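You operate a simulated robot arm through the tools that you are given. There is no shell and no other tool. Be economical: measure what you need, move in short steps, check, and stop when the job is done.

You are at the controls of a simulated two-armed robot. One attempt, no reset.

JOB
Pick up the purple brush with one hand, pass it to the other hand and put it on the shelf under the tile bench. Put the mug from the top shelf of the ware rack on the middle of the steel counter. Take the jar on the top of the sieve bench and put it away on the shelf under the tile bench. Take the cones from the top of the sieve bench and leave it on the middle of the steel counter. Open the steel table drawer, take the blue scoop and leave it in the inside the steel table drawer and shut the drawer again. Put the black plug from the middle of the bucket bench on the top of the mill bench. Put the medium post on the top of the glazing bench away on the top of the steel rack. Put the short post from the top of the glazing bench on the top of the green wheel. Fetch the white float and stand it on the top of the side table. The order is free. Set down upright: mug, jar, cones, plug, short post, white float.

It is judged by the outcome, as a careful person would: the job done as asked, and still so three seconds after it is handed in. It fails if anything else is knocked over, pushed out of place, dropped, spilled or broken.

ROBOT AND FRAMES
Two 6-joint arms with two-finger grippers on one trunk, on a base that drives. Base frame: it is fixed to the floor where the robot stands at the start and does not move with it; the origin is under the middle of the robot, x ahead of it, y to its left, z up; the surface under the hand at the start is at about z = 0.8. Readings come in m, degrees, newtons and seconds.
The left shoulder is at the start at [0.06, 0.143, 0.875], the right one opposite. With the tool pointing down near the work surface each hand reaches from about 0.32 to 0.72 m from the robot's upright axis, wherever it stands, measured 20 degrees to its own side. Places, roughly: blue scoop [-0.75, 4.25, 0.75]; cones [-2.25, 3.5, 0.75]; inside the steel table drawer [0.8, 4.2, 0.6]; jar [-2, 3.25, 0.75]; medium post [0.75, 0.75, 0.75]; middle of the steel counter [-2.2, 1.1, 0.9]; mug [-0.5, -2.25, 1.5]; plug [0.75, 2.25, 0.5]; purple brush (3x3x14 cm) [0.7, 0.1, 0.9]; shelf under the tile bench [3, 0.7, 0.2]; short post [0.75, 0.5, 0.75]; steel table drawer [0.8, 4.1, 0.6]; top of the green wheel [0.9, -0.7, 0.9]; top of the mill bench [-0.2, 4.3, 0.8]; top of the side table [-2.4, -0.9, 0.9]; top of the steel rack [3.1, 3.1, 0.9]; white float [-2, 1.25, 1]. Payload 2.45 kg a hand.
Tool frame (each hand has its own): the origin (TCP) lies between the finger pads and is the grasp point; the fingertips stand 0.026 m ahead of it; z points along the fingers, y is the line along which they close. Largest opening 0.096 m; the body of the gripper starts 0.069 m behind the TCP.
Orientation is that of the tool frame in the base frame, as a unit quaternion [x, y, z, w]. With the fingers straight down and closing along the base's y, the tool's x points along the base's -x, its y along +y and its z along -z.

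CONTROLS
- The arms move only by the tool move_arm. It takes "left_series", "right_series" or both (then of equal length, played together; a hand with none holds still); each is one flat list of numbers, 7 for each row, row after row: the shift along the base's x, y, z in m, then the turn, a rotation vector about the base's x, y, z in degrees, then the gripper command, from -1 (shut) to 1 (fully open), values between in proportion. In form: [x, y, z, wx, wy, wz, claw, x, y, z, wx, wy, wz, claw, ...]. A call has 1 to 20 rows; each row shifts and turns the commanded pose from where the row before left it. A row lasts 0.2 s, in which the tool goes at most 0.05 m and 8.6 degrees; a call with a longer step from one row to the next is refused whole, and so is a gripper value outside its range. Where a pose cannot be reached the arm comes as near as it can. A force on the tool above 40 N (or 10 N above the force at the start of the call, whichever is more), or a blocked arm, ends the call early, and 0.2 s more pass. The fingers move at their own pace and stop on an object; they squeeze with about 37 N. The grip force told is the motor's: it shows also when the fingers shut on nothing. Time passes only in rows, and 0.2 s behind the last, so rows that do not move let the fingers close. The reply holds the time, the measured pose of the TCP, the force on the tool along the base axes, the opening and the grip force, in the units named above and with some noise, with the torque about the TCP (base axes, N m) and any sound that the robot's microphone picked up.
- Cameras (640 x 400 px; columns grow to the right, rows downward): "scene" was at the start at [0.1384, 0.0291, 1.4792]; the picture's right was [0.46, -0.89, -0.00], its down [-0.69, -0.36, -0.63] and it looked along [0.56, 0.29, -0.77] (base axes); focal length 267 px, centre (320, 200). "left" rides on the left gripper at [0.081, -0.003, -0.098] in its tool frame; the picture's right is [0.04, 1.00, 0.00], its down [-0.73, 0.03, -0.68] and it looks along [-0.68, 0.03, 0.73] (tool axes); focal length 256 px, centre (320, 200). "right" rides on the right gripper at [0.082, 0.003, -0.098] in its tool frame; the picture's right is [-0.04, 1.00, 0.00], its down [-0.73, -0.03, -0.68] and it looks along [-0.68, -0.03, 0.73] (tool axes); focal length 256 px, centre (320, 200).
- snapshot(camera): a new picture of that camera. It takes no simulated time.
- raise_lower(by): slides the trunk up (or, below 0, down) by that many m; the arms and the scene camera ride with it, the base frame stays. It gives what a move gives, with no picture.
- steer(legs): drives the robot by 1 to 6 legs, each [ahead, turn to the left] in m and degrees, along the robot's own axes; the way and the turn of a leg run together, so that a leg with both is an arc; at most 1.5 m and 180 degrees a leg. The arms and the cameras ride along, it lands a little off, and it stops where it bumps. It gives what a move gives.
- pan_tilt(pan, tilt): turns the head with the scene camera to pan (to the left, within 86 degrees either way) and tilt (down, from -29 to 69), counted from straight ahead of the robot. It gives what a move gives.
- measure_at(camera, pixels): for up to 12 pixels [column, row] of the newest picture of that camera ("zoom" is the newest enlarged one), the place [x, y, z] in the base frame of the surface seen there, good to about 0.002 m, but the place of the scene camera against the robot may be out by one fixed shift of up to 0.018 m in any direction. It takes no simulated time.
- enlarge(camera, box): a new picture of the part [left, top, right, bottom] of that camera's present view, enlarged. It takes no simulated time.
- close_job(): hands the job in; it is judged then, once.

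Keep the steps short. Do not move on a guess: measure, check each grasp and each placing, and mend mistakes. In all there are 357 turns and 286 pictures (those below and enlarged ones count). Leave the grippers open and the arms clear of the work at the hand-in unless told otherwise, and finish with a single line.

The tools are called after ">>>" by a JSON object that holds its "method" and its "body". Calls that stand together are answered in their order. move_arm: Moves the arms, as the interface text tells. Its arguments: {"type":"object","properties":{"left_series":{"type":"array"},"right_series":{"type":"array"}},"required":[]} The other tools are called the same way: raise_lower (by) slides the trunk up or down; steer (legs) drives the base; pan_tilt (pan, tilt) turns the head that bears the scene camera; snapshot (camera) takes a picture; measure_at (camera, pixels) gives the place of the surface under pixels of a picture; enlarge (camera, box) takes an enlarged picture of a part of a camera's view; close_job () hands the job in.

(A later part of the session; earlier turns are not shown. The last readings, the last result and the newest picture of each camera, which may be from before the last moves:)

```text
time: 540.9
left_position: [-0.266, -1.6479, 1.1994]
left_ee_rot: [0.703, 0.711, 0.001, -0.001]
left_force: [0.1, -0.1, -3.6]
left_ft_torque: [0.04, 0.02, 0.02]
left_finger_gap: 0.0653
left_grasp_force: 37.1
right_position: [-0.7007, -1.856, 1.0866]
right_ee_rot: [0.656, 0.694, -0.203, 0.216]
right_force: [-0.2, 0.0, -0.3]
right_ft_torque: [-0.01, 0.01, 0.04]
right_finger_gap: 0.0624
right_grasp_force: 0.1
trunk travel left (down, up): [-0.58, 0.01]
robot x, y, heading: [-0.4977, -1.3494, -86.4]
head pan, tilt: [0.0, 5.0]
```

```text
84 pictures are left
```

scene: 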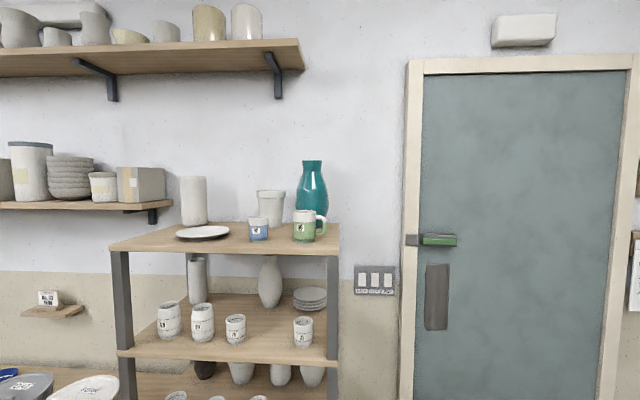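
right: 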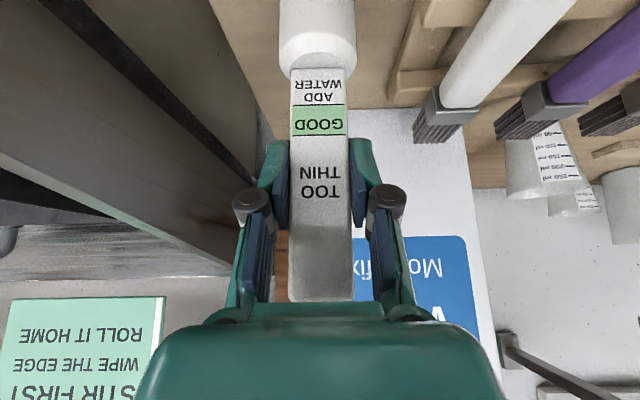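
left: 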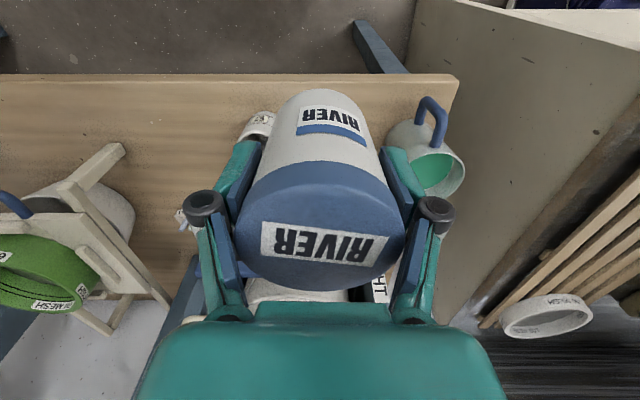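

>>> {"method": "enlarge", "body": {"camera": "scene", "box": [230, 190, 350, 270]}}

>>> {"method": "measure_at", "body": {"camera": "zoom", "pixels": [[390, 150], [390, 240], [350, 180], [440, 180], [485, 160], [470, 230], [150, 220], [300, 320], [560, 320], [420, 260], [180, 180], [200, 100]]}}

```text
5.00 times, centred on (290, 230) of scene
```

zoom: 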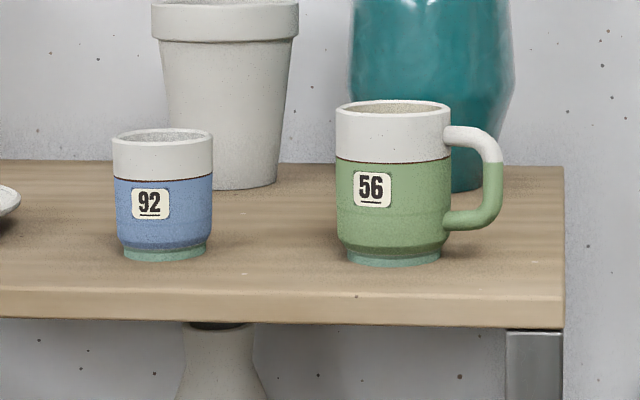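

```text
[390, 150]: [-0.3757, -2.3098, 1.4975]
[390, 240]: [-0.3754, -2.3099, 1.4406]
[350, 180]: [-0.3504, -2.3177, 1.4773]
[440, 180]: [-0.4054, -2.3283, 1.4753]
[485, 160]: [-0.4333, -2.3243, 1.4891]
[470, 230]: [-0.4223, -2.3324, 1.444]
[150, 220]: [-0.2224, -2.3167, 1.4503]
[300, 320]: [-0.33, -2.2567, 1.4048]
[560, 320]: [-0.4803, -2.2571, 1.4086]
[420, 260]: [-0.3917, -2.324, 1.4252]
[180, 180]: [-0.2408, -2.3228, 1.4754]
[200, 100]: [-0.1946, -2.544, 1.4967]
```

Mug 56: centre ≈(−0.378,−2.345), Ø7 cm, z 1.427–1.526, handle towards −x. I'll grip the body with the hand horizontal, pointing right-forward (camera up). First untilt and yaw the right hand −129°.

>>> {"method": "move_arm", "body": {"right_series": [0, 0.02, 0.02, 7, 0.44, 0, 1, 0, 0.02, 0.02, 7, 0.44, 0, 1, 0, 0.02, 0.02, 7, 0.44, 0, 1, 0, 0.02, 0.02, 7, 0.44, 0, 1, 0, 0.02, 0, 7, 0.44, 0, 1, 0, 0, 0, 0, 0, -8.06, 1, 0, 0, 0, 0, 0, -8.06, 1, 0, 0, 0, 0, 0, -8.06, 1, 0, 0, 0, 0, 0, -8.06, 1, 0, 0, 0, 0, 0, -8.06, 1, 0, 0, 0, 0, 0, -8.06, 1, 0, 0, 0, 0, 0, -8.06, 1, 0, 0, 0, 0, 0, -8.06, 1, 0, 0, 0, 0, 0, -8.06, 1, 0, 0, 0, 0, 0, -8.06, 1, 0, 0, 0, 0, 0, -8.06, 1, 0, 0, 0, 0, 0, -8.06, 1]}}

>>> {"method": "move_arm", "body": {"right_series": [0, 0, 0, 0, 0, -8.06, 1, 0, 0, 0, 0, 0, -8.06, 1, 0, 0, 0, 0, 0, -8.06, 1, 0, 0, 0, 0, 0, -8.06, 1]}}

```text
time: 544.5
left_position: [-0.266, -1.6483, 1.1987]
left_ee_rot: [0.704, 0.711, 0.001, -0.001]
left_force: [0.8, 0.5, -2.9]
left_ft_torque: [0.02, 0.0, -0.01]
left_finger_gap: 0.0653
left_grasp_force: 37.2
right_position: [-0.7024, -1.7566, 1.1681]
right_ee_rot: [0.999, -0.033, 0.004, -0.001]
right_force: [1.1, -1.0, 0.4]
right_ft_torque: [0.01, -0.01, -0.02]
right_finger_gap: 0.096
right_grasp_force: 0.2
trunk travel left (down, up): [-0.58, 0.01]
robot x, y, heading: [-0.4959, -1.3511, -86.3]
head pan, tilt: [0.0, 5.0]
```

```text
time: 545.5
left_position: [-0.2663, -1.648, 1.1999]
left_ee_rot: [0.704, 0.71, 0.001, -0.001]
left_force: [1.0, 0.5, -3.8]
left_ft_torque: [0.05, 0.02, 0.0]
left_finger_gap: 0.0655
left_grasp_force: 36.8
right_position: [-0.7011, -1.7557, 1.1672]
right_ee_rot: [0.951, -0.308, 0.005, -0.001]
right_force: [-0.5, 0.5, 0.5]
right_ft_torque: [-0.02, 0.0, -0.03]
right_finger_gap: 0.0961
right_grasp_force: 0.0
trunk travel left (down, up): [-0.58, 0.01]
robot x, y, heading: [-0.5009, -1.3459, -86.3]
head pan, tilt: [0.0, 5.0]
```

>>> {"method": "move_arm", "body": {"right_series": [0.012, -0.008, 0.02, -4.8, -6.64, 0, 1, 0.012, -0.008, 0.02, -4.8, -6.64, 0, 1, 0.012, -0.008, 0.02, -4.8, -6.64, 0, 1, 0.012, -0.008, 0.02, -4.8, -6.64, 0, 1, 0.012, -0.008, 0.02, -4.8, -6.64, 0, 1, 0.012, -0.008, 0.02, -4.8, -6.64, 0, 1, 0.012, -0.008, 0.02, -4.8, -6.64, 0, 1, 0.012, -0.008, 0.02, -4.8, -6.64, 0, 1, 0.012, -0.008, 0.02, -4.8, -6.64, 0, 1, 0.012, -0.008, 0.02, -4.8, -6.64, 0, 1, 0.012, -0.008, 0.02, -4.7, -6.5, 0, 1]}}

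>>> {"method": "snapshot", "body": {"camera": "right"}}

>>> {"method": "snapshot", "body": {"camera": "scene"}}

```text
time: 547.9
left_position: [-0.2666, -1.648, 1.1994]
left_ee_rot: [0.704, 0.71, 0.001, -0.002]
left_force: [-0.9, -0.9, -3.6]
left_ft_torque: [0.06, 0.02, 0.0]
left_finger_gap: 0.0652
left_grasp_force: 37.1
right_position: [-0.5689, -1.8444, 1.3859]
right_ee_rot: [0.67, -0.216, 0.676, 0.219]
right_force: [0.0, 0.1, 0.3]
right_ft_torque: [0.01, 0.02, -0.01]
right_finger_gap: 0.096
right_grasp_force: 0.0
trunk travel left (down, up): [-0.58, 0.01]
robot x, y, heading: [-0.4961, -1.3507, -86.0]
head pan, tilt: [0.0, 5.0]
```

```text
82 pictures are left
```

right: 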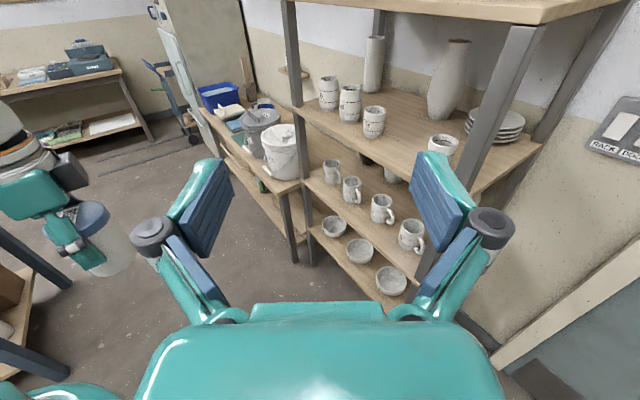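

```text
81 pictures are left
```

scene: 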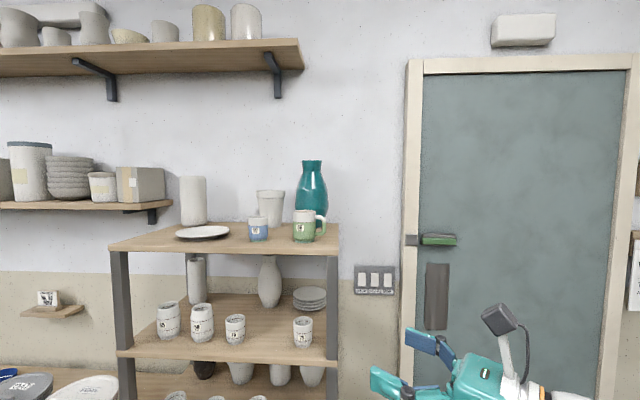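

Orientation is right (camera up). Raise the right hand to 1.475 and tuck the left hand (jar) further aside.

>>> {"method": "move_arm", "body": {"right_series": [0, 0, 0.03, 0, 0, 0, 1, 0, 0, 0.03, 0, 0, 0, 1, 0, 0, 0.03, 0, 0, 0, 1], "left_series": [0.033, 0.027, 0, 0, 0, 0, -1, 0.033, 0.027, 0, 0, 0, 0, -1, 0.033, 0.027, 0, 0, 0, 0, -1]}}

>>> {"method": "snapshot", "body": {"camera": "right"}}

```text
time: 548.7
left_position: [-0.1643, -1.5677, 1.1989]
left_ee_rot: [0.704, 0.71, 0.0, -0.001]
left_force: [-0.2, 0.6, -3.9]
left_ft_torque: [0.0, 0.01, 0.0]
left_finger_gap: 0.0653
left_grasp_force: 36.9
right_position: [-0.5679, -1.8422, 1.4794]
right_ee_rot: [0.671, -0.215, 0.676, 0.219]
right_force: [-0.6, 0.4, 0.9]
right_ft_torque: [0.02, 0.05, -0.02]
right_finger_gap: 0.0961
right_grasp_force: 0.1
trunk travel left (down, up): [-0.58, 0.01]
robot x, y, heading: [-0.5003, -1.3476, -86.3]
head pan, tilt: [0.0, 5.0]
```

```text
80 pictures are left
```

right: 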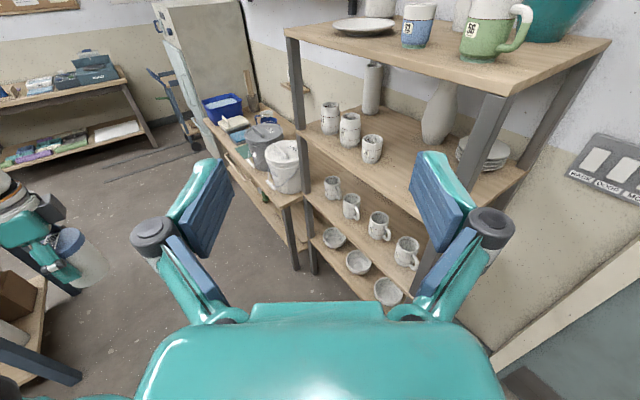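

Reachable. Measure the mug with this hand camera.

>>> {"method": "enlarge", "body": {"camera": "right", "box": [380, 0, 560, 90]}}

>>> {"method": "measure_at", "body": {"camera": "right", "pixels": [[485, 30], [484, 50], [466, 35], [504, 35], [522, 20], [520, 40], [415, 25], [480, 70], [540, 60], [500, 92]]}}

```text
3.56 times, centred on (470, 45) of right
```

zoom: 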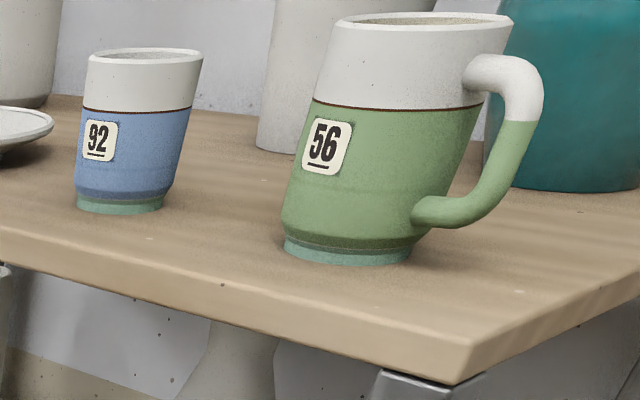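

```text
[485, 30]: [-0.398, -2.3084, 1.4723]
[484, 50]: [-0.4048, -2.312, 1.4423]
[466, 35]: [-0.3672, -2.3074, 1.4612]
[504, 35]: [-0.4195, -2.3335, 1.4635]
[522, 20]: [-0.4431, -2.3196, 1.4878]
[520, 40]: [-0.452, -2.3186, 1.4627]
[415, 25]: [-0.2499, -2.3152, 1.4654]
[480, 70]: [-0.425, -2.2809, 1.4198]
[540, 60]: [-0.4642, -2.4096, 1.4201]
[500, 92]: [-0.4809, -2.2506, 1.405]
```

Mug centre by hand camera (−0.384,−2.342). Retract the right hand 8 cm, then drive 0.49 m forward to bring it to the pre-grasp point.

>>> {"method": "move_arm", "body": {"right_series": [0, 0.04, 0, 0, 0, 0, 1, 0, 0.04, 0, 0, 0, 0, 1]}}

>>> {"method": "steer", "body": {"legs": [[0.45, 0]]}}

>>> {"method": "snapshot", "body": {"camera": "right"}}

>>> {"method": "snapshot", "body": {"camera": "scene"}}

```text
time: 549.3
left_position: [-0.1664, -1.5679, 1.1988]
left_ee_rot: [0.703, 0.711, 0.001, -0.001]
left_force: [0.4, -0.2, -3.9]
left_ft_torque: [0.03, -0.01, -0.01]
left_finger_gap: 0.0652
left_grasp_force: 36.4
right_position: [-0.5692, -1.7636, 1.4758]
right_ee_rot: [0.67, -0.216, 0.676, 0.219]
right_force: [-0.3, -0.4, -0.2]
right_ft_torque: [-0.03, 0.05, 0.0]
right_finger_gap: 0.0959
right_grasp_force: 0.1
trunk travel left (down, up): [-0.58, 0.01]
robot x, y, heading: [-0.5011, -1.3492, -86.4]
head pan, tilt: [0.0, 5.0]
```

```text
time: 552.1
left_position: [-0.1353, -2.0194, 1.199]
left_ee_rot: [0.703, 0.711, 0.002, -0.002]
left_force: [0.1, 0.5, -3.7]
left_ft_torque: [0.05, 0.02, -0.02]
left_finger_gap: 0.0653
left_grasp_force: 37.0
right_position: [-0.5397, -2.2136, 1.476]
right_ee_rot: [0.671, -0.215, 0.675, 0.217]
right_force: [-0.2, 0.6, -0.5]
right_ft_torque: [0.02, 0.0, 0.01]
right_finger_gap: 0.0959
right_grasp_force: 0.2
trunk travel left (down, up): [-0.58, 0.01]
robot x, y, heading: [-0.465, -1.7965, -86.2]
head pan, tilt: [0.0, 5.0]
```

```text
78 pictures are left
```

right: 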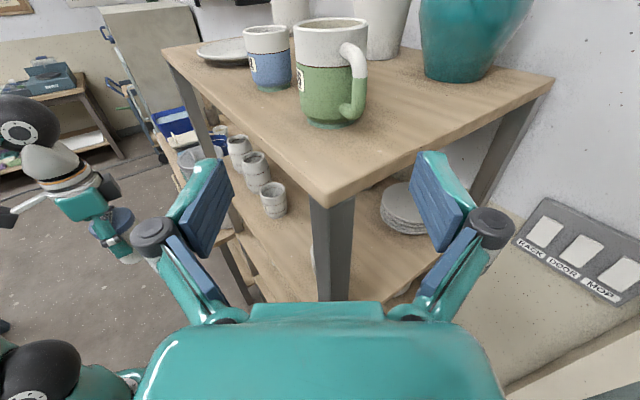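

```text
77 pictures are left
```

scene: 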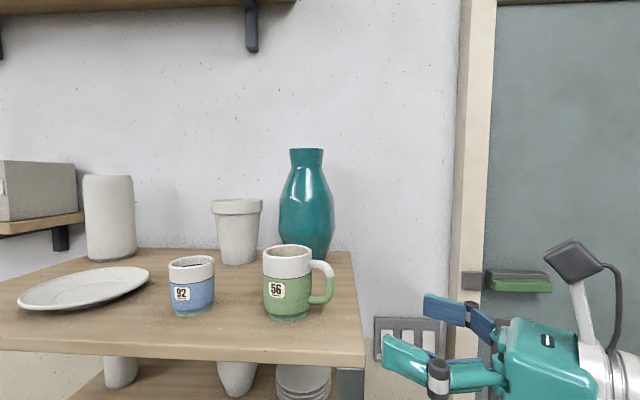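

>>> {"method": "measure_at", "body": {"camera": "right", "pixels": [[315, 80], [300, 75], [330, 110], [345, 80], [355, 60], [358, 90], [352, 110], [325, 22], [270, 70], [330, 190], [340, 28], [300, 28]]}}

```text
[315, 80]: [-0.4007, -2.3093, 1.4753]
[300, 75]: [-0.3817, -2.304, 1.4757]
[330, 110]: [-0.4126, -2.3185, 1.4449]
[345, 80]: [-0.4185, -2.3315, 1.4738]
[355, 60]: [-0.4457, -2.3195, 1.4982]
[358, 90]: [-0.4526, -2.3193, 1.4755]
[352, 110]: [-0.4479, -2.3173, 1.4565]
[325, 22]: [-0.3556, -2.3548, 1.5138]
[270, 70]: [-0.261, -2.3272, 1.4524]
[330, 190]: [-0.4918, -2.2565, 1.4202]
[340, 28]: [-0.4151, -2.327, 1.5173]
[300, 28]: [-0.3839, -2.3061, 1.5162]
```

>>> {"method": "move_arm", "body": {"right_series": [-0.0066, -0.0092, -0.005, 0, 0, 0, 1, 0.0325, -0.0232, 0, 0, 0, 0, 1, 0.0325, -0.0232, 0, 0, 0, 0, 1, 0.0325, -0.0232, 0, 0, 0, 0, 1]}}

>>> {"method": "snapshot", "body": {"camera": "right"}}

>>> {"method": "snapshot", "body": {"camera": "scene"}}

```text
time: 553.1
left_position: [-0.1356, -2.0187, 1.1979]
left_ee_rot: [0.704, 0.711, 0.002, -0.003]
left_force: [0.6, -0.7, -3.6]
left_ft_torque: [0.01, 0.02, 0.01]
left_finger_gap: 0.0653
left_grasp_force: 36.9
right_position: [-0.4458, -2.2932, 1.4703]
right_ee_rot: [0.671, -0.215, 0.675, 0.218]
right_force: [0.1, -0.4, -0.7]
right_ft_torque: [0.04, 0.01, 0.0]
right_finger_gap: 0.0958
right_grasp_force: 0.0
trunk travel left (down, up): [-0.58, 0.01]
robot x, y, heading: [-0.47, -1.7966, -86.0]
head pan, tilt: [0.0, 5.0]
```

```text
76 pictures are left
```

right: 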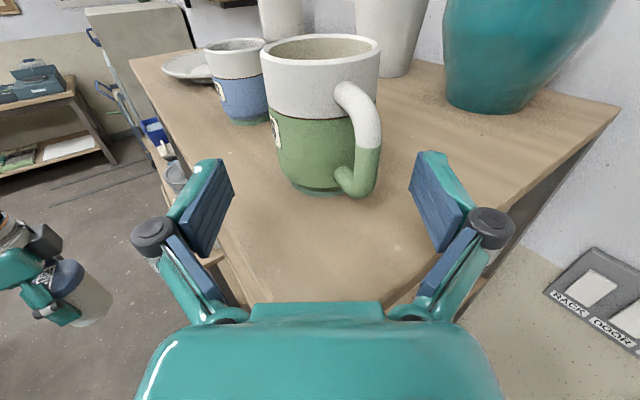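

```text
75 pictures are left
```

scene: 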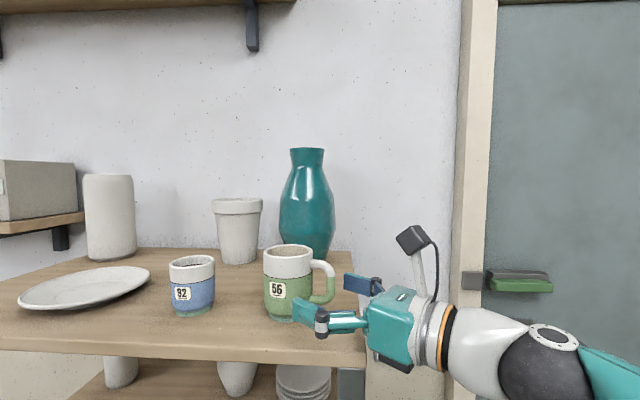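

Well aligned (mug centred at col 321). Last 6.7 cm, then close.

>>> {"method": "move_arm", "body": {"right_series": [0.0267, -0.0199, 0, 0, 0, 0, 1, 0.0262, -0.0194, 0, 0, 0, 0, 1]}}

>>> {"method": "snapshot", "body": {"camera": "right"}}

```text
time: 553.7
left_position: [-0.1361, -2.0187, 1.1998]
left_ee_rot: [0.704, 0.711, 0.003, -0.002]
left_force: [-0.3, -1.0, -3.9]
left_ft_torque: [0.04, -0.02, 0.02]
left_finger_gap: 0.0654
left_grasp_force: 37.1
right_position: [-0.3947, -2.3316, 1.4723]
right_ee_rot: [0.671, -0.214, 0.676, 0.217]
right_force: [-0.7, -0.5, 0.4]
right_ft_torque: [-0.02, 0.03, 0.05]
right_finger_gap: 0.0958
right_grasp_force: 0.1
trunk travel left (down, up): [-0.58, 0.01]
robot x, y, heading: [-0.4676, -1.7978, -86.2]
head pan, tilt: [0.0, 5.0]
```

```text
74 pictures are left
```

right: 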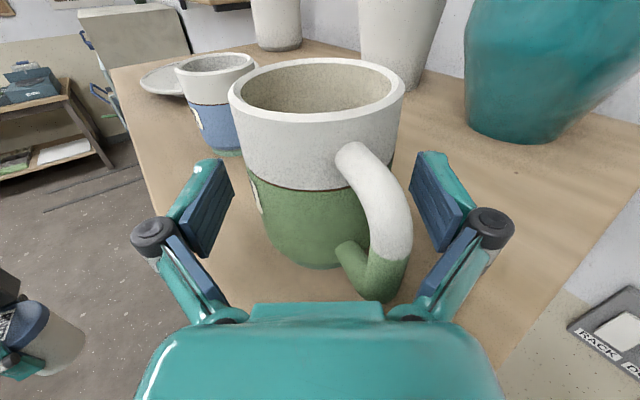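

>>> {"method": "move_arm", "body": {"right_series": [0, 0, 0, 0, 0, 0, 0.6, 0, 0, 0, 0, 0, 0, -1, 0, 0, 0, 0, 0, 0, -1]}}

>>> {"method": "snapshot", "body": {"camera": "right"}}

```text
time: 554.5
left_position: [-0.1359, -2.0183, 1.1993]
left_ee_rot: [0.703, 0.711, 0.001, -0.001]
left_force: [-1.1, 0.2, -3.7]
left_ft_torque: [0.01, 0.0, -0.01]
left_finger_gap: 0.0655
left_grasp_force: 37.1
right_position: [-0.3952, -2.3306, 1.4718]
right_ee_rot: [0.671, -0.214, 0.676, 0.217]
right_force: [1.3, -0.7, 2.6]
right_ft_torque: [0.06, -0.12, -0.05]
right_finger_gap: 0.0755
right_grasp_force: 36.5
trunk travel left (down, up): [-0.58, 0.01]
robot x, y, heading: [-0.4699, -1.7992, -86.4]
head pan, tilt: [0.0, 5.0]
```

```text
73 pictures are left
```

right: 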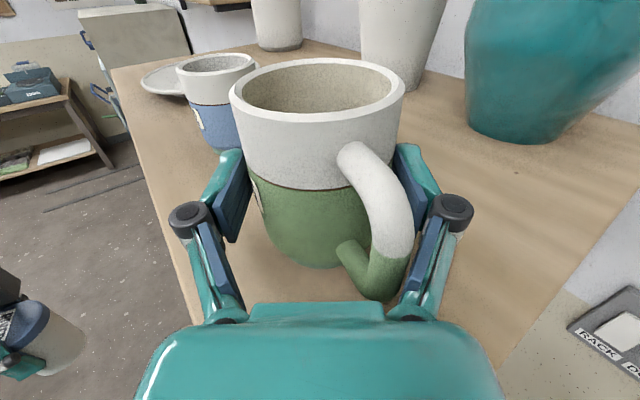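

Gripped on the body (0.0755). Lift 2.5 cm and check.

>>> {"method": "move_arm", "body": {"right_series": [0, 0, 0.012, 0, 0, 0, -1, 0, 0, 0.013, 0, 0, 0, -1]}}

>>> {"method": "snapshot", "body": {"camera": "scene"}}

```text
time: 555.1
left_position: [-0.1348, -2.0185, 1.1987]
left_ee_rot: [0.704, 0.71, 0.001, -0.002]
left_force: [-0.8, -0.8, -4.2]
left_ft_torque: [0.05, 0.01, -0.03]
left_finger_gap: 0.0655
left_grasp_force: 36.9
right_position: [-0.3944, -2.3313, 1.4959]
right_ee_rot: [0.671, -0.215, 0.675, 0.218]
right_force: [0.1, -0.1, -2.0]
right_ft_torque: [0.04, 0.02, 0.02]
right_finger_gap: 0.075
right_grasp_force: 37.5
trunk travel left (down, up): [-0.58, 0.01]
robot x, y, heading: [-0.4689, -1.7982, -86.1]
head pan, tilt: [0.0, 5.0]
```

```text
72 pictures are left
```

scene: 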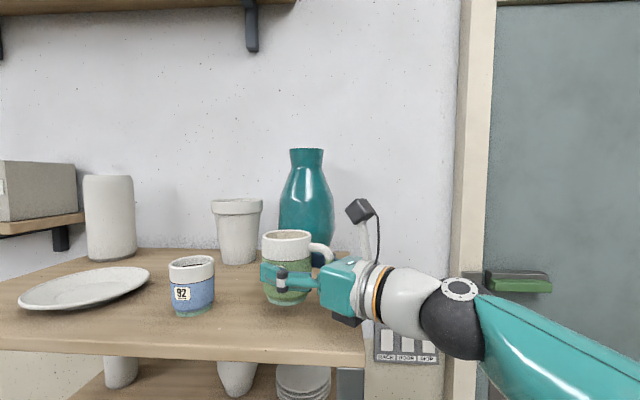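

Lifted. Back the robot straight out 0.45 m.

>>> {"method": "steer", "body": {"legs": [[-0.45, 0]]}}

>>> {"method": "snapshot", "body": {"camera": "right"}}

```text
time: 557.8
left_position: [-0.1659, -1.5779, 1.1989]
left_ee_rot: [0.705, 0.71, 0.002, -0.001]
left_force: [0.1, -0.5, -2.8]
left_ft_torque: [0.0, -0.01, -0.02]
left_finger_gap: 0.0655
left_grasp_force: 37.0
right_position: [-0.4247, -1.8885, 1.4959]
right_ee_rot: [0.671, -0.217, 0.675, 0.219]
right_force: [-0.3, 1.2, -3.1]
right_ft_torque: [0.0, 0.02, -0.05]
right_finger_gap: 0.0751
right_grasp_force: 37.3
trunk travel left (down, up): [-0.58, 0.01]
robot x, y, heading: [-0.4961, -1.3551, -86.7]
head pan, tilt: [0.0, 5.0]
```

```text
71 pictures are left
```

right: 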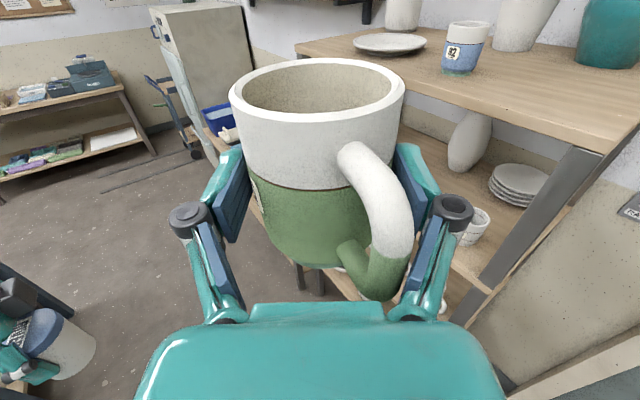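

Mug held upright. Drive off into open space, facing −x, lowering the hand for the trip.

>>> {"method": "steer", "body": {"legs": [[-0.15, 0], [0, -45]]}}

>>> {"method": "steer", "body": {"legs": [[0, -45]]}}

>>> {"method": "move_arm", "body": {"right_series": [-0.01, 0, -0.04, 0, 0, 0, -1, -0.01, 0, -0.04, 0, 0, 0, -1, -0.01, 0, -0.04, 0, 0, 0, -1, -0.01, 0, -0.04, 0, 0, 0, -1, -0.01, 0, -0.04, 0, 0, 0, -1, -0.01, 0, -0.04, 0, 0, 0, -1, -0.01, 0, -0.04, 0, 0, 0, -1, -0.01, 0, -0.04, 0, 0, 0, -1, -0.01, 0, -0.04, 0, 0, 0, -1, -0.01, 0, -0.04, 0, 0, 0, -1]}}

>>> {"method": "pan_tilt", "body": {"pan": 0, "tilt": 40}}

>>> {"method": "snapshot", "body": {"camera": "scene"}}

```text
time: 561.5
left_position: [-0.4344, -1.5957, 1.1981]
left_ee_rot: [0.926, 0.378, 0.002, -0.001]
left_force: [0.2, 0.4, -3.7]
left_ft_torque: [0.05, -0.01, 0.0]
left_finger_gap: 0.0654
left_grasp_force: 36.9
right_position: [-0.8401, -1.6263, 1.4948]
right_ee_rot: [0.533, -0.46, 0.536, 0.464]
right_force: [0.2, 0.9, -2.1]
right_ft_torque: [0.01, -0.01, 0.02]
right_finger_gap: 0.0752
right_grasp_force: 37.1
trunk travel left (down, up): [-0.58, 0.01]
robot x, y, heading: [-0.4893, -1.2195, -132.3]
head pan, tilt: [0.0, 5.0]
```

```text
time: 564.3
left_position: [-0.7203, -1.5219, 1.2014]
left_ee_rot: [1.0, -0.008, 0.002, 0.0]
left_force: [-1.0, -0.1, -3.3]
left_ft_torque: [0.01, -0.02, 0.03]
left_finger_gap: 0.0653
left_grasp_force: 37.2
right_position: [-1.0265, -1.2545, 1.4974]
right_ee_rot: [0.315, -0.631, 0.316, 0.635]
right_force: [-0.2, -0.4, -2.5]
right_ft_torque: [0.03, -0.04, -0.02]
right_finger_gap: 0.0747
right_grasp_force: 37.2
trunk travel left (down, up): [-0.58, 0.01]
robot x, y, heading: [-0.4895, -1.2383, -177.8]
head pan, tilt: [0.0, 5.0]
```

```text
time: 566.5
left_position: [-0.7227, -1.5222, 1.2005]
left_ee_rot: [1.0, -0.009, 0.003, 0.0]
left_force: [-0.1, -0.2, -3.9]
left_ft_torque: [0.0, -0.03, 0.02]
left_finger_gap: 0.0652
left_grasp_force: 37.2
right_position: [-1.1299, -1.2544, 1.0977]
right_ee_rot: [0.314, -0.63, 0.315, 0.636]
right_force: [-1.2, -0.6, -1.8]
right_ft_torque: [0.02, -0.05, 0.0]
right_finger_gap: 0.0749
right_grasp_force: 37.2
trunk travel left (down, up): [-0.58, 0.01]
robot x, y, heading: [-0.4899, -1.2437, -178.0]
head pan, tilt: [0.0, 5.0]
```

```text
time: 567.5
left_position: [-0.7214, -1.522, 1.1997]
left_ee_rot: [1.0, -0.009, 0.002, 0.001]
left_force: [-0.5, -0.1, -3.2]
left_ft_torque: [-0.03, -0.02, -0.01]
left_finger_gap: 0.0652
left_grasp_force: 37.0
right_position: [-1.1285, -1.2545, 1.0983]
right_ee_rot: [0.314, -0.631, 0.315, 0.636]
right_force: [-0.5, -0.9, -2.5]
right_ft_torque: [0.0, -0.06, 0.02]
right_finger_gap: 0.075
right_grasp_force: 37.1
trunk travel left (down, up): [-0.58, 0.01]
robot x, y, heading: [-0.4904, -1.2405, -177.6]
head pan, tilt: [0.0, 40.0]
```

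```text
70 pictures are left
```

scene: 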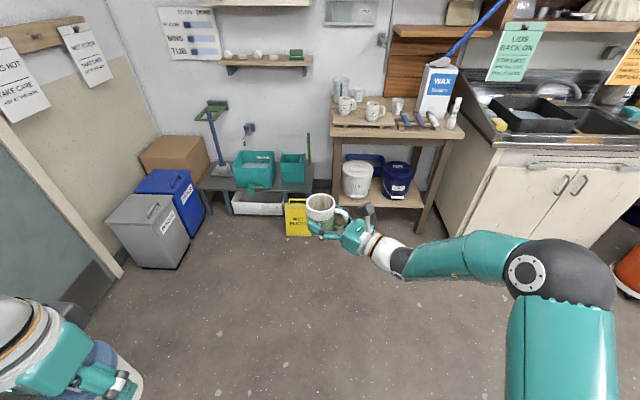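

Test turning the hand more forward (yaw −33°) here in the open.

>>> {"method": "move_arm", "body": {"right_series": [0, 0, 0, 0, 0, -8.2, -1, 0, 0, 0, 0, 0, -8.2, -1, 0, 0, 0, 0, 0, -8.2, -1, 0, 0, 0, 0, 0, -8.2, -1]}}

>>> {"method": "snapshot", "body": {"camera": "scene"}}

```text
time: 568.5
left_position: [-0.7224, -1.5229, 1.2]
left_ee_rot: [1.0, -0.009, 0.004, 0.0]
left_force: [0.2, -0.3, -2.7]
left_ft_torque: [0.01, -0.02, 0.0]
left_finger_gap: 0.0652
left_grasp_force: 37.1
right_position: [-1.13, -1.2502, 1.0954]
right_ee_rot: [0.176, -0.682, 0.175, 0.688]
right_force: [-0.3, -0.3, -3.4]
right_ft_torque: [-0.03, -0.04, 0.01]
right_finger_gap: 0.0749
right_grasp_force: 36.6
right hand out of reach, approached as far as the arm can: row 3, 4
trunk travel left (down, up): [-0.58, 0.01]
robot x, y, heading: [-0.4935, -1.2399, -177.6]
head pan, tilt: [0.0, 40.0]
```

```text
69 pictures are left
```

scene: 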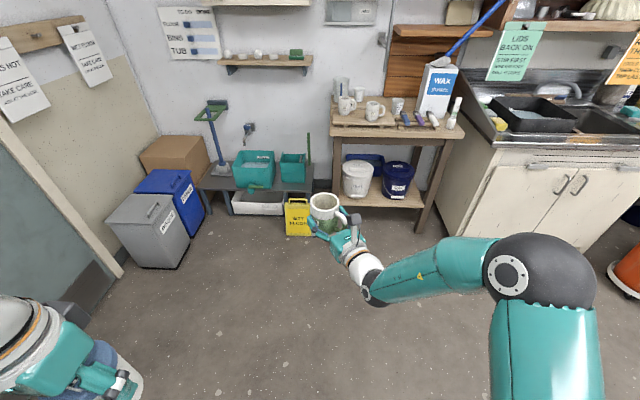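

The hand can point ~26° left of forward now. Drive to the steel counter.

>>> {"method": "steer", "body": {"legs": [[0, -38]]}}

>>> {"method": "steer", "body": {"legs": [[0, -38], [1.3, 0]]}}

>>> {"method": "steer", "body": {"legs": [[1.25, 0], [0, 38]]}}

>>> {"method": "steer", "body": {"legs": [[0, 37]]}}

>>> {"method": "snapshot", "body": {"camera": "scene"}}

```text
time: 570.9
left_position: [-0.8444, -1.3187, 1.2003]
left_ee_rot: [0.942, -0.335, 0.003, 0.0]
left_force: [-0.3, 0.5, -3.9]
left_ft_torque: [-0.05, -0.04, -0.01]
left_finger_gap: 0.0654
left_grasp_force: 37.0
right_position: [-0.9958, -0.8542, 1.0958]
right_ee_rot: [-0.056, -0.701, -0.058, 0.708]
right_force: [0.6, -0.8, -3.2]
right_ft_torque: [0.0, -0.02, 0.04]
right_finger_gap: 0.0747
right_grasp_force: 36.8
trunk travel left (down, up): [-0.58, 0.01]
robot x, y, heading: [-0.5028, -1.2618, 144.2]
head pan, tilt: [0.0, 40.0]
```

```text
time: 579.6
left_position: [-1.1618, 0.1797, 1.2005]
left_ee_rot: [0.776, -0.63, 0.003, 0.001]
left_force: [0.0, 0.1, -3.0]
left_ft_torque: [-0.03, -0.01, -0.02]
left_finger_gap: 0.0652
left_grasp_force: 37.0
right_position: [-0.9875, 0.6377, 1.0961]
right_ee_rot: [-0.289, -0.643, -0.292, 0.647]
right_force: [0.9, -0.3, -2.6]
right_ft_torque: [-0.04, -0.04, 0.02]
right_finger_gap: 0.0731
right_grasp_force: 37.7
trunk travel left (down, up): [-0.58, 0.01]
robot x, y, heading: [-0.8613, 0.0079, 105.2]
head pan, tilt: [0.0, 40.0]
```

```text
time: 588.0
left_position: [-1.5363, 1.1659, 1.2011]
left_ee_rot: [0.941, -0.339, 0.002, 0.001]
left_force: [0.1, -0.2, -4.7]
left_ft_torque: [-0.03, -0.05, 0.02]
left_finger_gap: 0.0654
left_grasp_force: 37.2
right_position: [-1.6846, 1.6328, 1.0977]
right_ee_rot: [-0.06, -0.701, -0.062, 0.708]
right_force: [-0.2, -0.6, -2.1]
right_ft_torque: [0.02, -0.02, 0.01]
right_finger_gap: 0.0729
right_grasp_force: 36.8
trunk travel left (down, up): [-0.58, 0.01]
robot x, y, heading: [-1.1821, 1.2351, 143.5]
head pan, tilt: [0.0, 40.0]
```

```text
time: 590.4
left_position: [-1.4262, 0.9696, 1.2004]
left_ee_rot: [1.0, -0.03, 0.002, 0.0]
left_force: [0.8, 1.1, -2.8]
left_ft_torque: [0.04, -0.04, 0.01]
left_finger_gap: 0.0653
left_grasp_force: 36.9
right_position: [-1.8214, 1.2627, 1.0965]
right_ee_rot: [0.169, -0.681, 0.17, 0.692]
right_force: [-0.2, 0.1, -3.3]
right_ft_torque: [0.04, -0.03, 0.01]
right_finger_gap: 0.0728
right_grasp_force: 37.0
trunk travel left (down, up): [-0.58, 0.01]
robot x, y, heading: [-1.1843, 1.2634, 179.2]
head pan, tilt: [0.0, 40.0]
```

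```text
68 pictures are left
```

scene: 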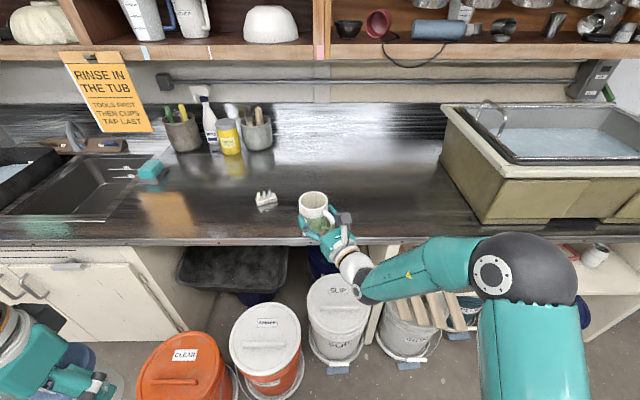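

>>> {"method": "steer", "body": {"legs": [[0.11, 0]]}}

>>> {"method": "move_arm", "body": {"right_series": [-0.04, 0, -0.02, 0, 0, 0, -1, -0.04, 0, -0.02, 0, 0, 0, -1, -0.04, 0, -0.02, 0, 0, 0, -1, -0.04, 0, -0.02, 0, 0, 0, -1]}}

>>> {"method": "snapshot", "body": {"camera": "right"}}

>>> {"method": "snapshot", "body": {"camera": "scene"}}

```text
time: 591.6
left_position: [-1.5394, 0.9726, 1.2016]
left_ee_rot: [1.0, -0.03, 0.003, 0.001]
left_force: [-0.7, 0.0, -4.6]
left_ft_torque: [0.03, -0.08, -0.02]
left_finger_gap: 0.0653
left_grasp_force: 37.5
right_position: [-1.9352, 1.2655, 1.0953]
right_ee_rot: [0.169, -0.682, 0.171, 0.691]
right_force: [-0.3, 0.6, -4.2]
right_ft_torque: [0.01, -0.01, 0.03]
right_finger_gap: 0.0724
right_grasp_force: 36.9
trunk travel left (down, up): [-0.58, 0.01]
robot x, y, heading: [-1.2895, 1.2618, 179.4]
head pan, tilt: [0.0, 40.0]
```

```text
time: 592.6
left_position: [-1.5381, 0.972, 1.2013]
left_ee_rot: [1.0, -0.03, 0.003, 0.0]
left_force: [0.3, -1.0, -3.0]
left_ft_torque: [0.01, -0.05, -0.01]
left_finger_gap: 0.0653
left_grasp_force: 36.9
right_position: [-2.0954, 1.2638, 1.0138]
right_ee_rot: [0.169, -0.682, 0.17, 0.691]
right_force: [-1.1, 0.2, -2.8]
right_ft_torque: [0.01, -0.07, 0.02]
right_finger_gap: 0.0725
right_grasp_force: 37.3
trunk travel left (down, up): [-0.58, 0.01]
robot x, y, heading: [-1.2962, 1.2598, 179.1]
head pan, tilt: [0.0, 40.0]
```

```text
67 pictures are left
```

right: 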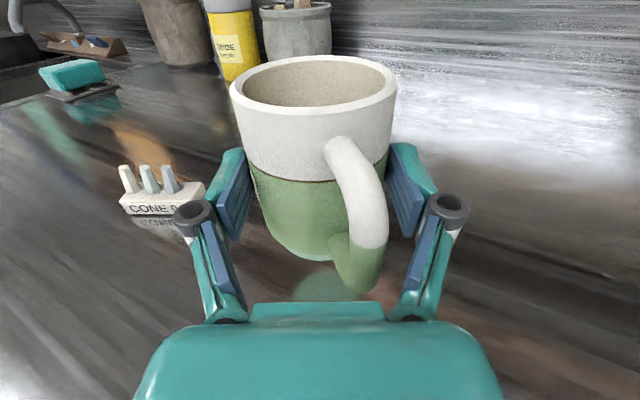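

```text
66 pictures are left
```

scene: 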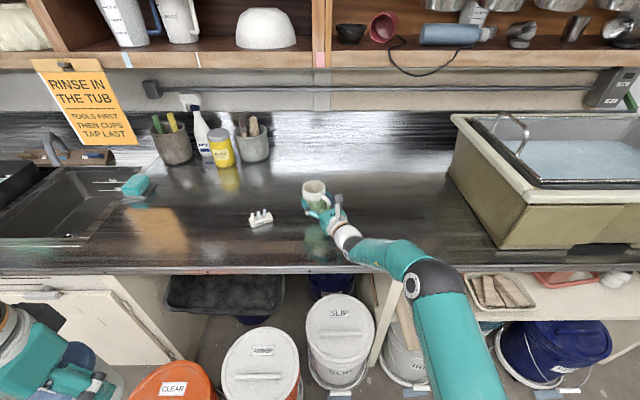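

>>> {"method": "move_arm", "body": {"right_series": [0, 0, -0.02, 0, 0, 0, -1, 0, 0, -0.014, 0, 0, 0, -1, 0, 0, -0.006, 0, 0, 0, -1, 0, 0, -0.004, 0, 0, 0, -1]}}

>>> {"method": "snapshot", "body": {"camera": "right"}}

>>> {"method": "enlarge", "body": {"camera": "scene", "box": [240, 160, 420, 290]}}

```text
time: 593.6
left_position: [-1.5385, 0.9722, 1.2019]
left_ee_rot: [1.0, -0.03, 0.003, 0.0]
left_force: [-0.5, -1.2, -3.2]
left_ft_torque: [-0.02, 0.0, 0.02]
left_finger_gap: 0.0655
left_grasp_force: 37.0
right_position: [-2.0939, 1.2652, 0.9725]
right_ee_rot: [0.169, -0.682, 0.17, 0.691]
right_force: [-0.4, 0.5, -3.1]
right_ft_torque: [0.05, -0.03, 0.0]
right_finger_gap: 0.0726
right_grasp_force: 37.0
trunk travel left (down, up): [-0.58, 0.01]
robot x, y, heading: [-1.2953, 1.2616, 179.3]
head pan, tilt: [0.0, 40.0]
```

```text
65 pictures are left
```

right: 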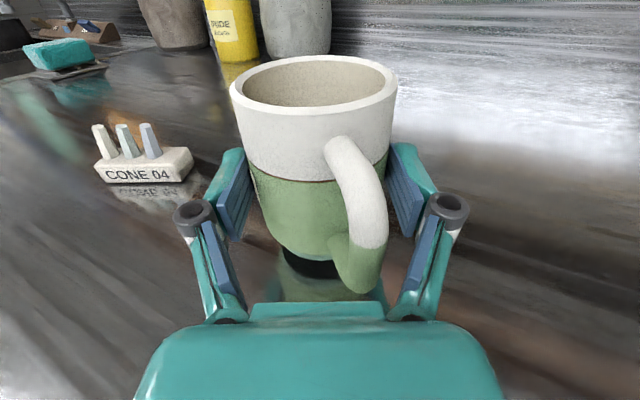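

```text
3.08 times, centred on (330, 225) of scene
```

zoom: 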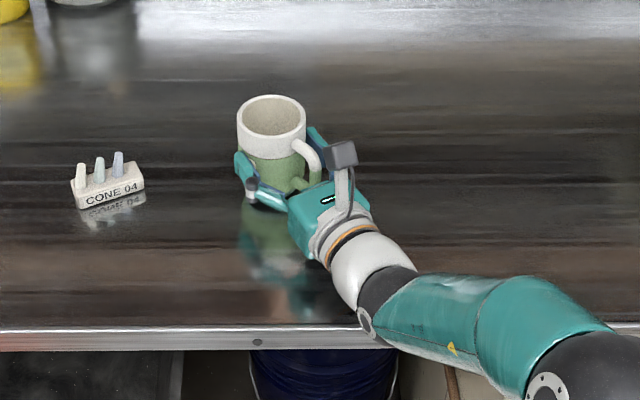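

>>> {"method": "measure_at", "body": {"camera": "zoom", "pixels": [[385, 285], [375, 325], [340, 275], [400, 300], [330, 245], [380, 345], [270, 170], [420, 350]]}}

```text
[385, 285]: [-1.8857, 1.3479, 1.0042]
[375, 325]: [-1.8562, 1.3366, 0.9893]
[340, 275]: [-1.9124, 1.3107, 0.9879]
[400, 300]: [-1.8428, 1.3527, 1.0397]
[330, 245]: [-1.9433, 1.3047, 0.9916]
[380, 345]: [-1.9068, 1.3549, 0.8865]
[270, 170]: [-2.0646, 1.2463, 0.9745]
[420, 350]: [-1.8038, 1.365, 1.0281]
```

>>> {"method": "move_arm", "body": {"right_series": [0, 0, -0.004, 0, 0, 0, -1, 0, 0, -0.003, 0, 0, 0, -1, 0, 0, -0.002, 0, 0, 0, -1]}}

>>> {"method": "snapshot", "body": {"camera": "right"}}

```text
time: 594.4
left_position: [-1.5378, 0.9713, 1.203]
left_ee_rot: [1.0, -0.031, 0.003, 0.0]
left_force: [-0.8, -0.9, -4.2]
left_ft_torque: [0.03, -0.03, -0.01]
left_finger_gap: 0.0655
left_grasp_force: 36.6
right_position: [-2.0936, 1.2636, 0.9628]
right_ee_rot: [0.169, -0.683, 0.17, 0.69]
right_force: [-0.1, 0.6, -3.4]
right_ft_torque: [0.03, -0.06, 0.0]
right_finger_gap: 0.0727
right_grasp_force: 37.2
trunk travel left (down, up): [-0.58, 0.01]
robot x, y, heading: [-1.2955, 1.2642, 179.4]
head pan, tilt: [0.0, 40.0]
```

```text
63 pictures are left
```

right: 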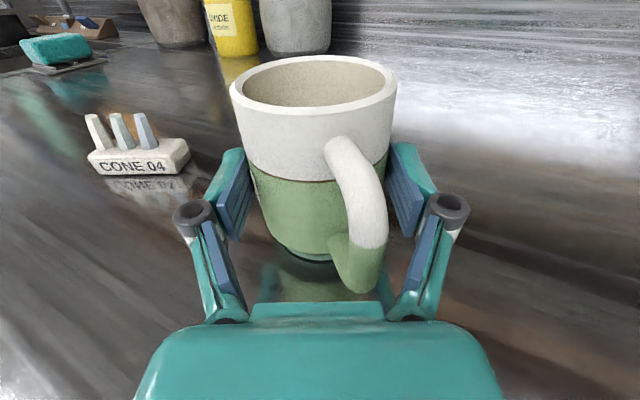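

>>> {"method": "move_arm", "body": {"right_series": [0, 0, -0.0015, 0, 0, 0, -1, 0, 0, -0.0015, 0, 0, 0, -1]}}

>>> {"method": "enlarge", "body": {"camera": "right", "box": [220, 180, 420, 310]}}

```text
time: 595.0
left_position: [-1.5375, 0.9714, 1.2032]
left_ee_rot: [1.0, -0.03, 0.002, 0.0]
left_force: [-0.1, -0.6, -3.3]
left_ft_torque: [-0.03, -0.03, 0.0]
left_finger_gap: 0.0652
left_grasp_force: 36.5
right_position: [-2.093, 1.2654, 0.9615]
right_ee_rot: [0.169, -0.682, 0.17, 0.692]
right_force: [-1.2, 0.3, -2.4]
right_ft_torque: [-0.03, -0.07, 0.02]
right_finger_gap: 0.0724
right_grasp_force: 36.8
trunk travel left (down, up): [-0.58, 0.01]
robot x, y, heading: [-1.2939, 1.261, 179.3]
head pan, tilt: [0.0, 40.0]
```

```text
3.08 times, centred on (320, 245) of right
```

zoom: 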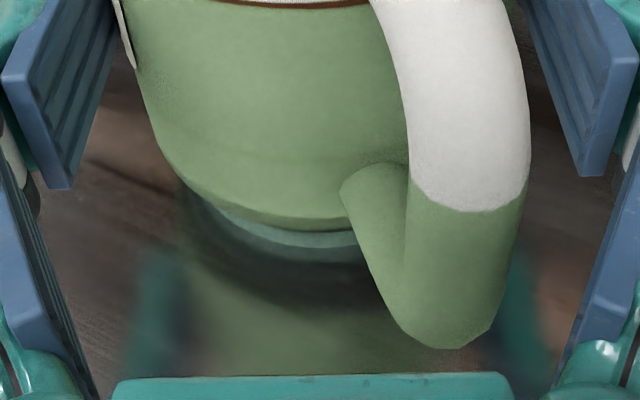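

>>> {"method": "move_arm", "body": {"right_series": [0, 0, -0.0015, 0, 0, 0, -1, 0, 0, -0.0015, 0, 0, 0, -1]}}

```text
time: 595.6
left_position: [-1.5374, 0.9706, 1.2033]
left_ee_rot: [1.0, -0.031, 0.002, 0.0]
left_force: [-0.3, -0.5, -2.3]
left_ft_torque: [-0.02, -0.02, -0.02]
left_finger_gap: 0.0654
left_grasp_force: 37.0
right_position: [-2.0942, 1.2652, 0.9609]
right_ee_rot: [0.168, -0.68, 0.169, 0.693]
right_force: [-0.1, -0.6, 7.5]
right_ft_torque: [-0.01, -0.14, -0.01]
right_finger_gap: 0.0724
right_grasp_force: 37.0
trunk travel left (down, up): [-0.58, 0.01]
robot x, y, heading: [-1.2929, 1.2616, 179.1]
head pan, tilt: [0.0, 40.0]
```

Contact. Open and withdraw along the hand's axis.

>>> {"method": "move_arm", "body": {"right_series": [0, 0, 0, 0, 0, 0, 0.7, 0, 0, 0, 0, 0, 0, 1, 0, 0, 0, 0, 0, 0, 1, 0.0265, 0.0139, 0.001, 0, 0, 0, 1, 0.0265, 0.0139, 0.001, 0, 0, 0, 1, 0.035, 0.0185, 0.002, 0, 0, 0, 1, 0.035, 0.0185, 0.01, 0, 0, 0, 1, 0.035, 0.0185, 0.02, 0, 0, 0, 1]}}

>>> {"method": "snapshot", "body": {"camera": "right"}}

>>> {"method": "enlarge", "body": {"camera": "scene", "box": [200, 140, 420, 290]}}

```text
time: 597.4
left_position: [-1.5351, 0.971, 1.2029]
left_ee_rot: [1.0, -0.031, 0.002, 0.0]
left_force: [0.9, -0.2, -3.8]
left_ft_torque: [0.0, 0.02, 0.02]
left_finger_gap: 0.0652
left_grasp_force: 36.6
right_position: [-1.9352, 1.3502, 0.9955]
right_ee_rot: [0.168, -0.682, 0.169, 0.692]
right_force: [0.8, 0.4, 0.0]
right_ft_torque: [-0.03, -0.03, 0.04]
right_finger_gap: 0.0961
right_grasp_force: 0.0
trunk travel left (down, up): [-0.58, 0.01]
robot x, y, heading: [-1.2938, 1.2614, 179.1]
head pan, tilt: [0.0, 40.0]
```

```text
61 pictures are left
```

right: 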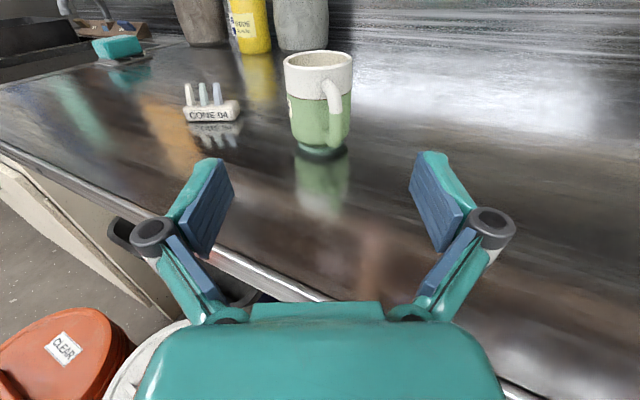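

```text
2.67 times, centred on (310, 215) of scene
```

zoom: 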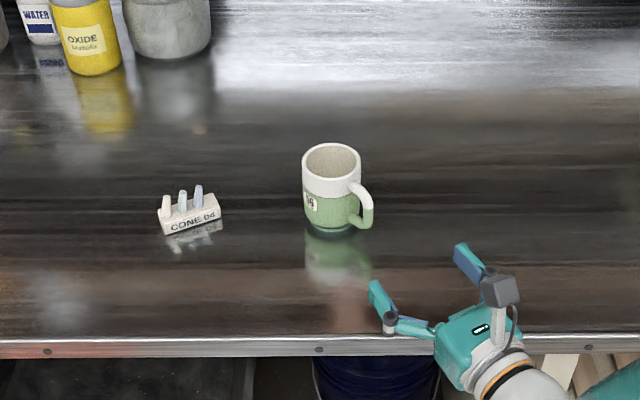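

The mug stands upright. Now the jar: back off and fold the right hand to tool-down, retracted.

>>> {"method": "steer", "body": {"legs": [[-0.3, 0]]}}

>>> {"method": "move_arm", "body": {"right_series": [0.01, 0.01, 0.02, 3.8, -7.26, 0, 0, 0.01, 0.01, 0.02, 3.8, -7.26, 0, 0, 0.01, 0.01, 0.02, 3.8, -7.26, 0, 0, 0.01, 0.01, 0.02, 3.8, -7.26, 0, 0, 0.01, 0.01, 0.02, 3.8, -7.26, 0, 0, 0.01, 0.01, 0.02, 3.8, -7.26, 0, 0, 0.01, 0.01, 0.02, 3.8, -7.26, 0, 0, 0.02, 0.01, 0.02, 3.8, -7.26, 0, 0, 0.02, 0.01, 0.02, 3.8, -7.26, 0, 0, 0.02, 0.01, 0.02, 3.8, -7.26, 0, 0, 0.02, 0.01, 0.02, 3.7, -7.1, 0, 0]}}

>>> {"method": "steer", "body": {"legs": [[0, -45]]}}

>>> {"method": "steer", "body": {"legs": [[0, -45], [0.9, 0]]}}

```text
time: 599.4
left_position: [-1.2407, 0.9672, 1.2026]
left_ee_rot: [1.0, -0.029, 0.002, 0.0]
left_force: [0.2, -0.8, -3.0]
left_ft_torque: [-0.01, -0.01, -0.01]
left_finger_gap: 0.0654
left_grasp_force: 36.9
right_position: [-1.6418, 1.3434, 0.9958]
right_ee_rot: [0.17, -0.681, 0.171, 0.691]
right_force: [0.7, -0.8, -0.6]
right_ft_torque: [-0.01, -0.04, -0.03]
right_finger_gap: 0.096
right_grasp_force: 0.0
trunk travel left (down, up): [-0.58, 0.01]
robot x, y, heading: [-1.0015, 1.2593, 179.5]
head pan, tilt: [0.0, 40.0]
```

```text
time: 601.8
left_position: [-1.2412, 0.9667, 1.2032]
left_ee_rot: [1.0, -0.029, 0.003, 0.0]
left_force: [1.5, 0.7, -4.8]
left_ft_torque: [-0.02, -0.04, 0.01]
left_finger_gap: 0.0654
left_grasp_force: 37.3
right_position: [-1.4996, 1.4241, 1.1929]
right_ee_rot: [-0.244, 0.962, -0.071, -0.101]
right_force: [0.3, 0.2, -0.4]
right_ft_torque: [-0.01, 0.02, 0.0]
right_finger_gap: 0.0479
right_grasp_force: 0.0
right hand out of reach, approached as far as the arm can: row 5, 6, 7
trunk travel left (down, up): [-0.58, 0.01]
robot x, y, heading: [-0.9974, 1.2591, 179.5]
head pan, tilt: [0.0, 40.0]
```

```text
time: 604.5
left_position: [-1.3774, 1.2265, 1.2025]
left_ee_rot: [0.911, -0.411, 0.002, 0.001]
left_force: [0.9, -0.1, -2.7]
left_ft_torque: [-0.04, -0.04, -0.01]
left_finger_gap: 0.0653
left_grasp_force: 36.7
right_position: [-1.2341, 1.731, 1.194]
right_ee_rot: [0.145, 0.982, -0.027, -0.121]
right_force: [1.4, -0.3, -0.8]
right_ft_torque: [0.0, -0.04, 0.03]
right_finger_gap: 0.0482
right_grasp_force: 0.2
trunk travel left (down, up): [-0.58, 0.01]
robot x, y, heading: [-1.0165, 1.244, 134.5]
head pan, tilt: [0.0, 40.0]
```

```text
time: 607.8
left_position: [-1.2776, 1.5089, 1.2038]
left_ee_rot: [-0.677, 0.736, -0.003, -0.001]
left_force: [0.7, 0.8, -3.3]
left_ft_torque: [-0.09, -0.02, 0.01]
left_finger_gap: 0.0653
left_grasp_force: 36.6
right_position: [-0.8129, 1.7555, 1.194]
right_ee_rot: [0.519, 0.846, 0.021, -0.121]
right_force: [-1.1, 0.9, -0.7]
right_ft_torque: [-0.03, 0.0, 0.0]
right_finger_gap: 0.0482
right_grasp_force: 0.1
trunk travel left (down, up): [-0.58, 0.01]
robot x, y, heading: [-1.0399, 1.2598, 86.7]
head pan, tilt: [0.0, 40.0]
stopped in leg 2: the robot was blocked; the commanded pose is now the measured one
```

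>>> {"method": "steer", "body": {"legs": [[0.9, 0]]}}

>>> {"method": "snapshot", "body": {"camera": "scene"}}

```text
time: 612.6
left_position: [-1.2196, 2.406, 1.2042]
left_ee_rot: [-0.675, 0.738, -0.003, -0.001]
left_force: [-0.7, 0.3, -3.7]
left_ft_torque: [-0.08, -0.03, -0.01]
left_finger_gap: 0.0652
left_grasp_force: 37.5
right_position: [-0.7539, 2.6502, 1.1947]
right_ee_rot: [0.52, 0.845, 0.023, -0.122]
right_force: [-0.2, -0.3, -0.2]
right_ft_torque: [-0.04, -0.01, 0.03]
right_finger_gap: 0.048
right_grasp_force: 0.0
trunk travel left (down, up): [-0.58, 0.01]
robot x, y, heading: [-0.9827, 2.1564, 86.2]
head pan, tilt: [0.0, 40.0]
```

```text
59 pictures are left
```

scene: 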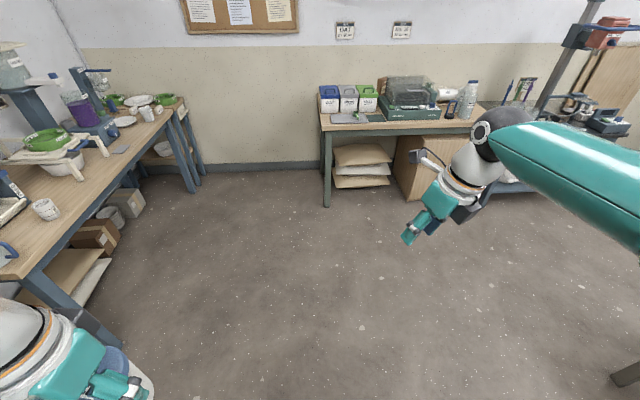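

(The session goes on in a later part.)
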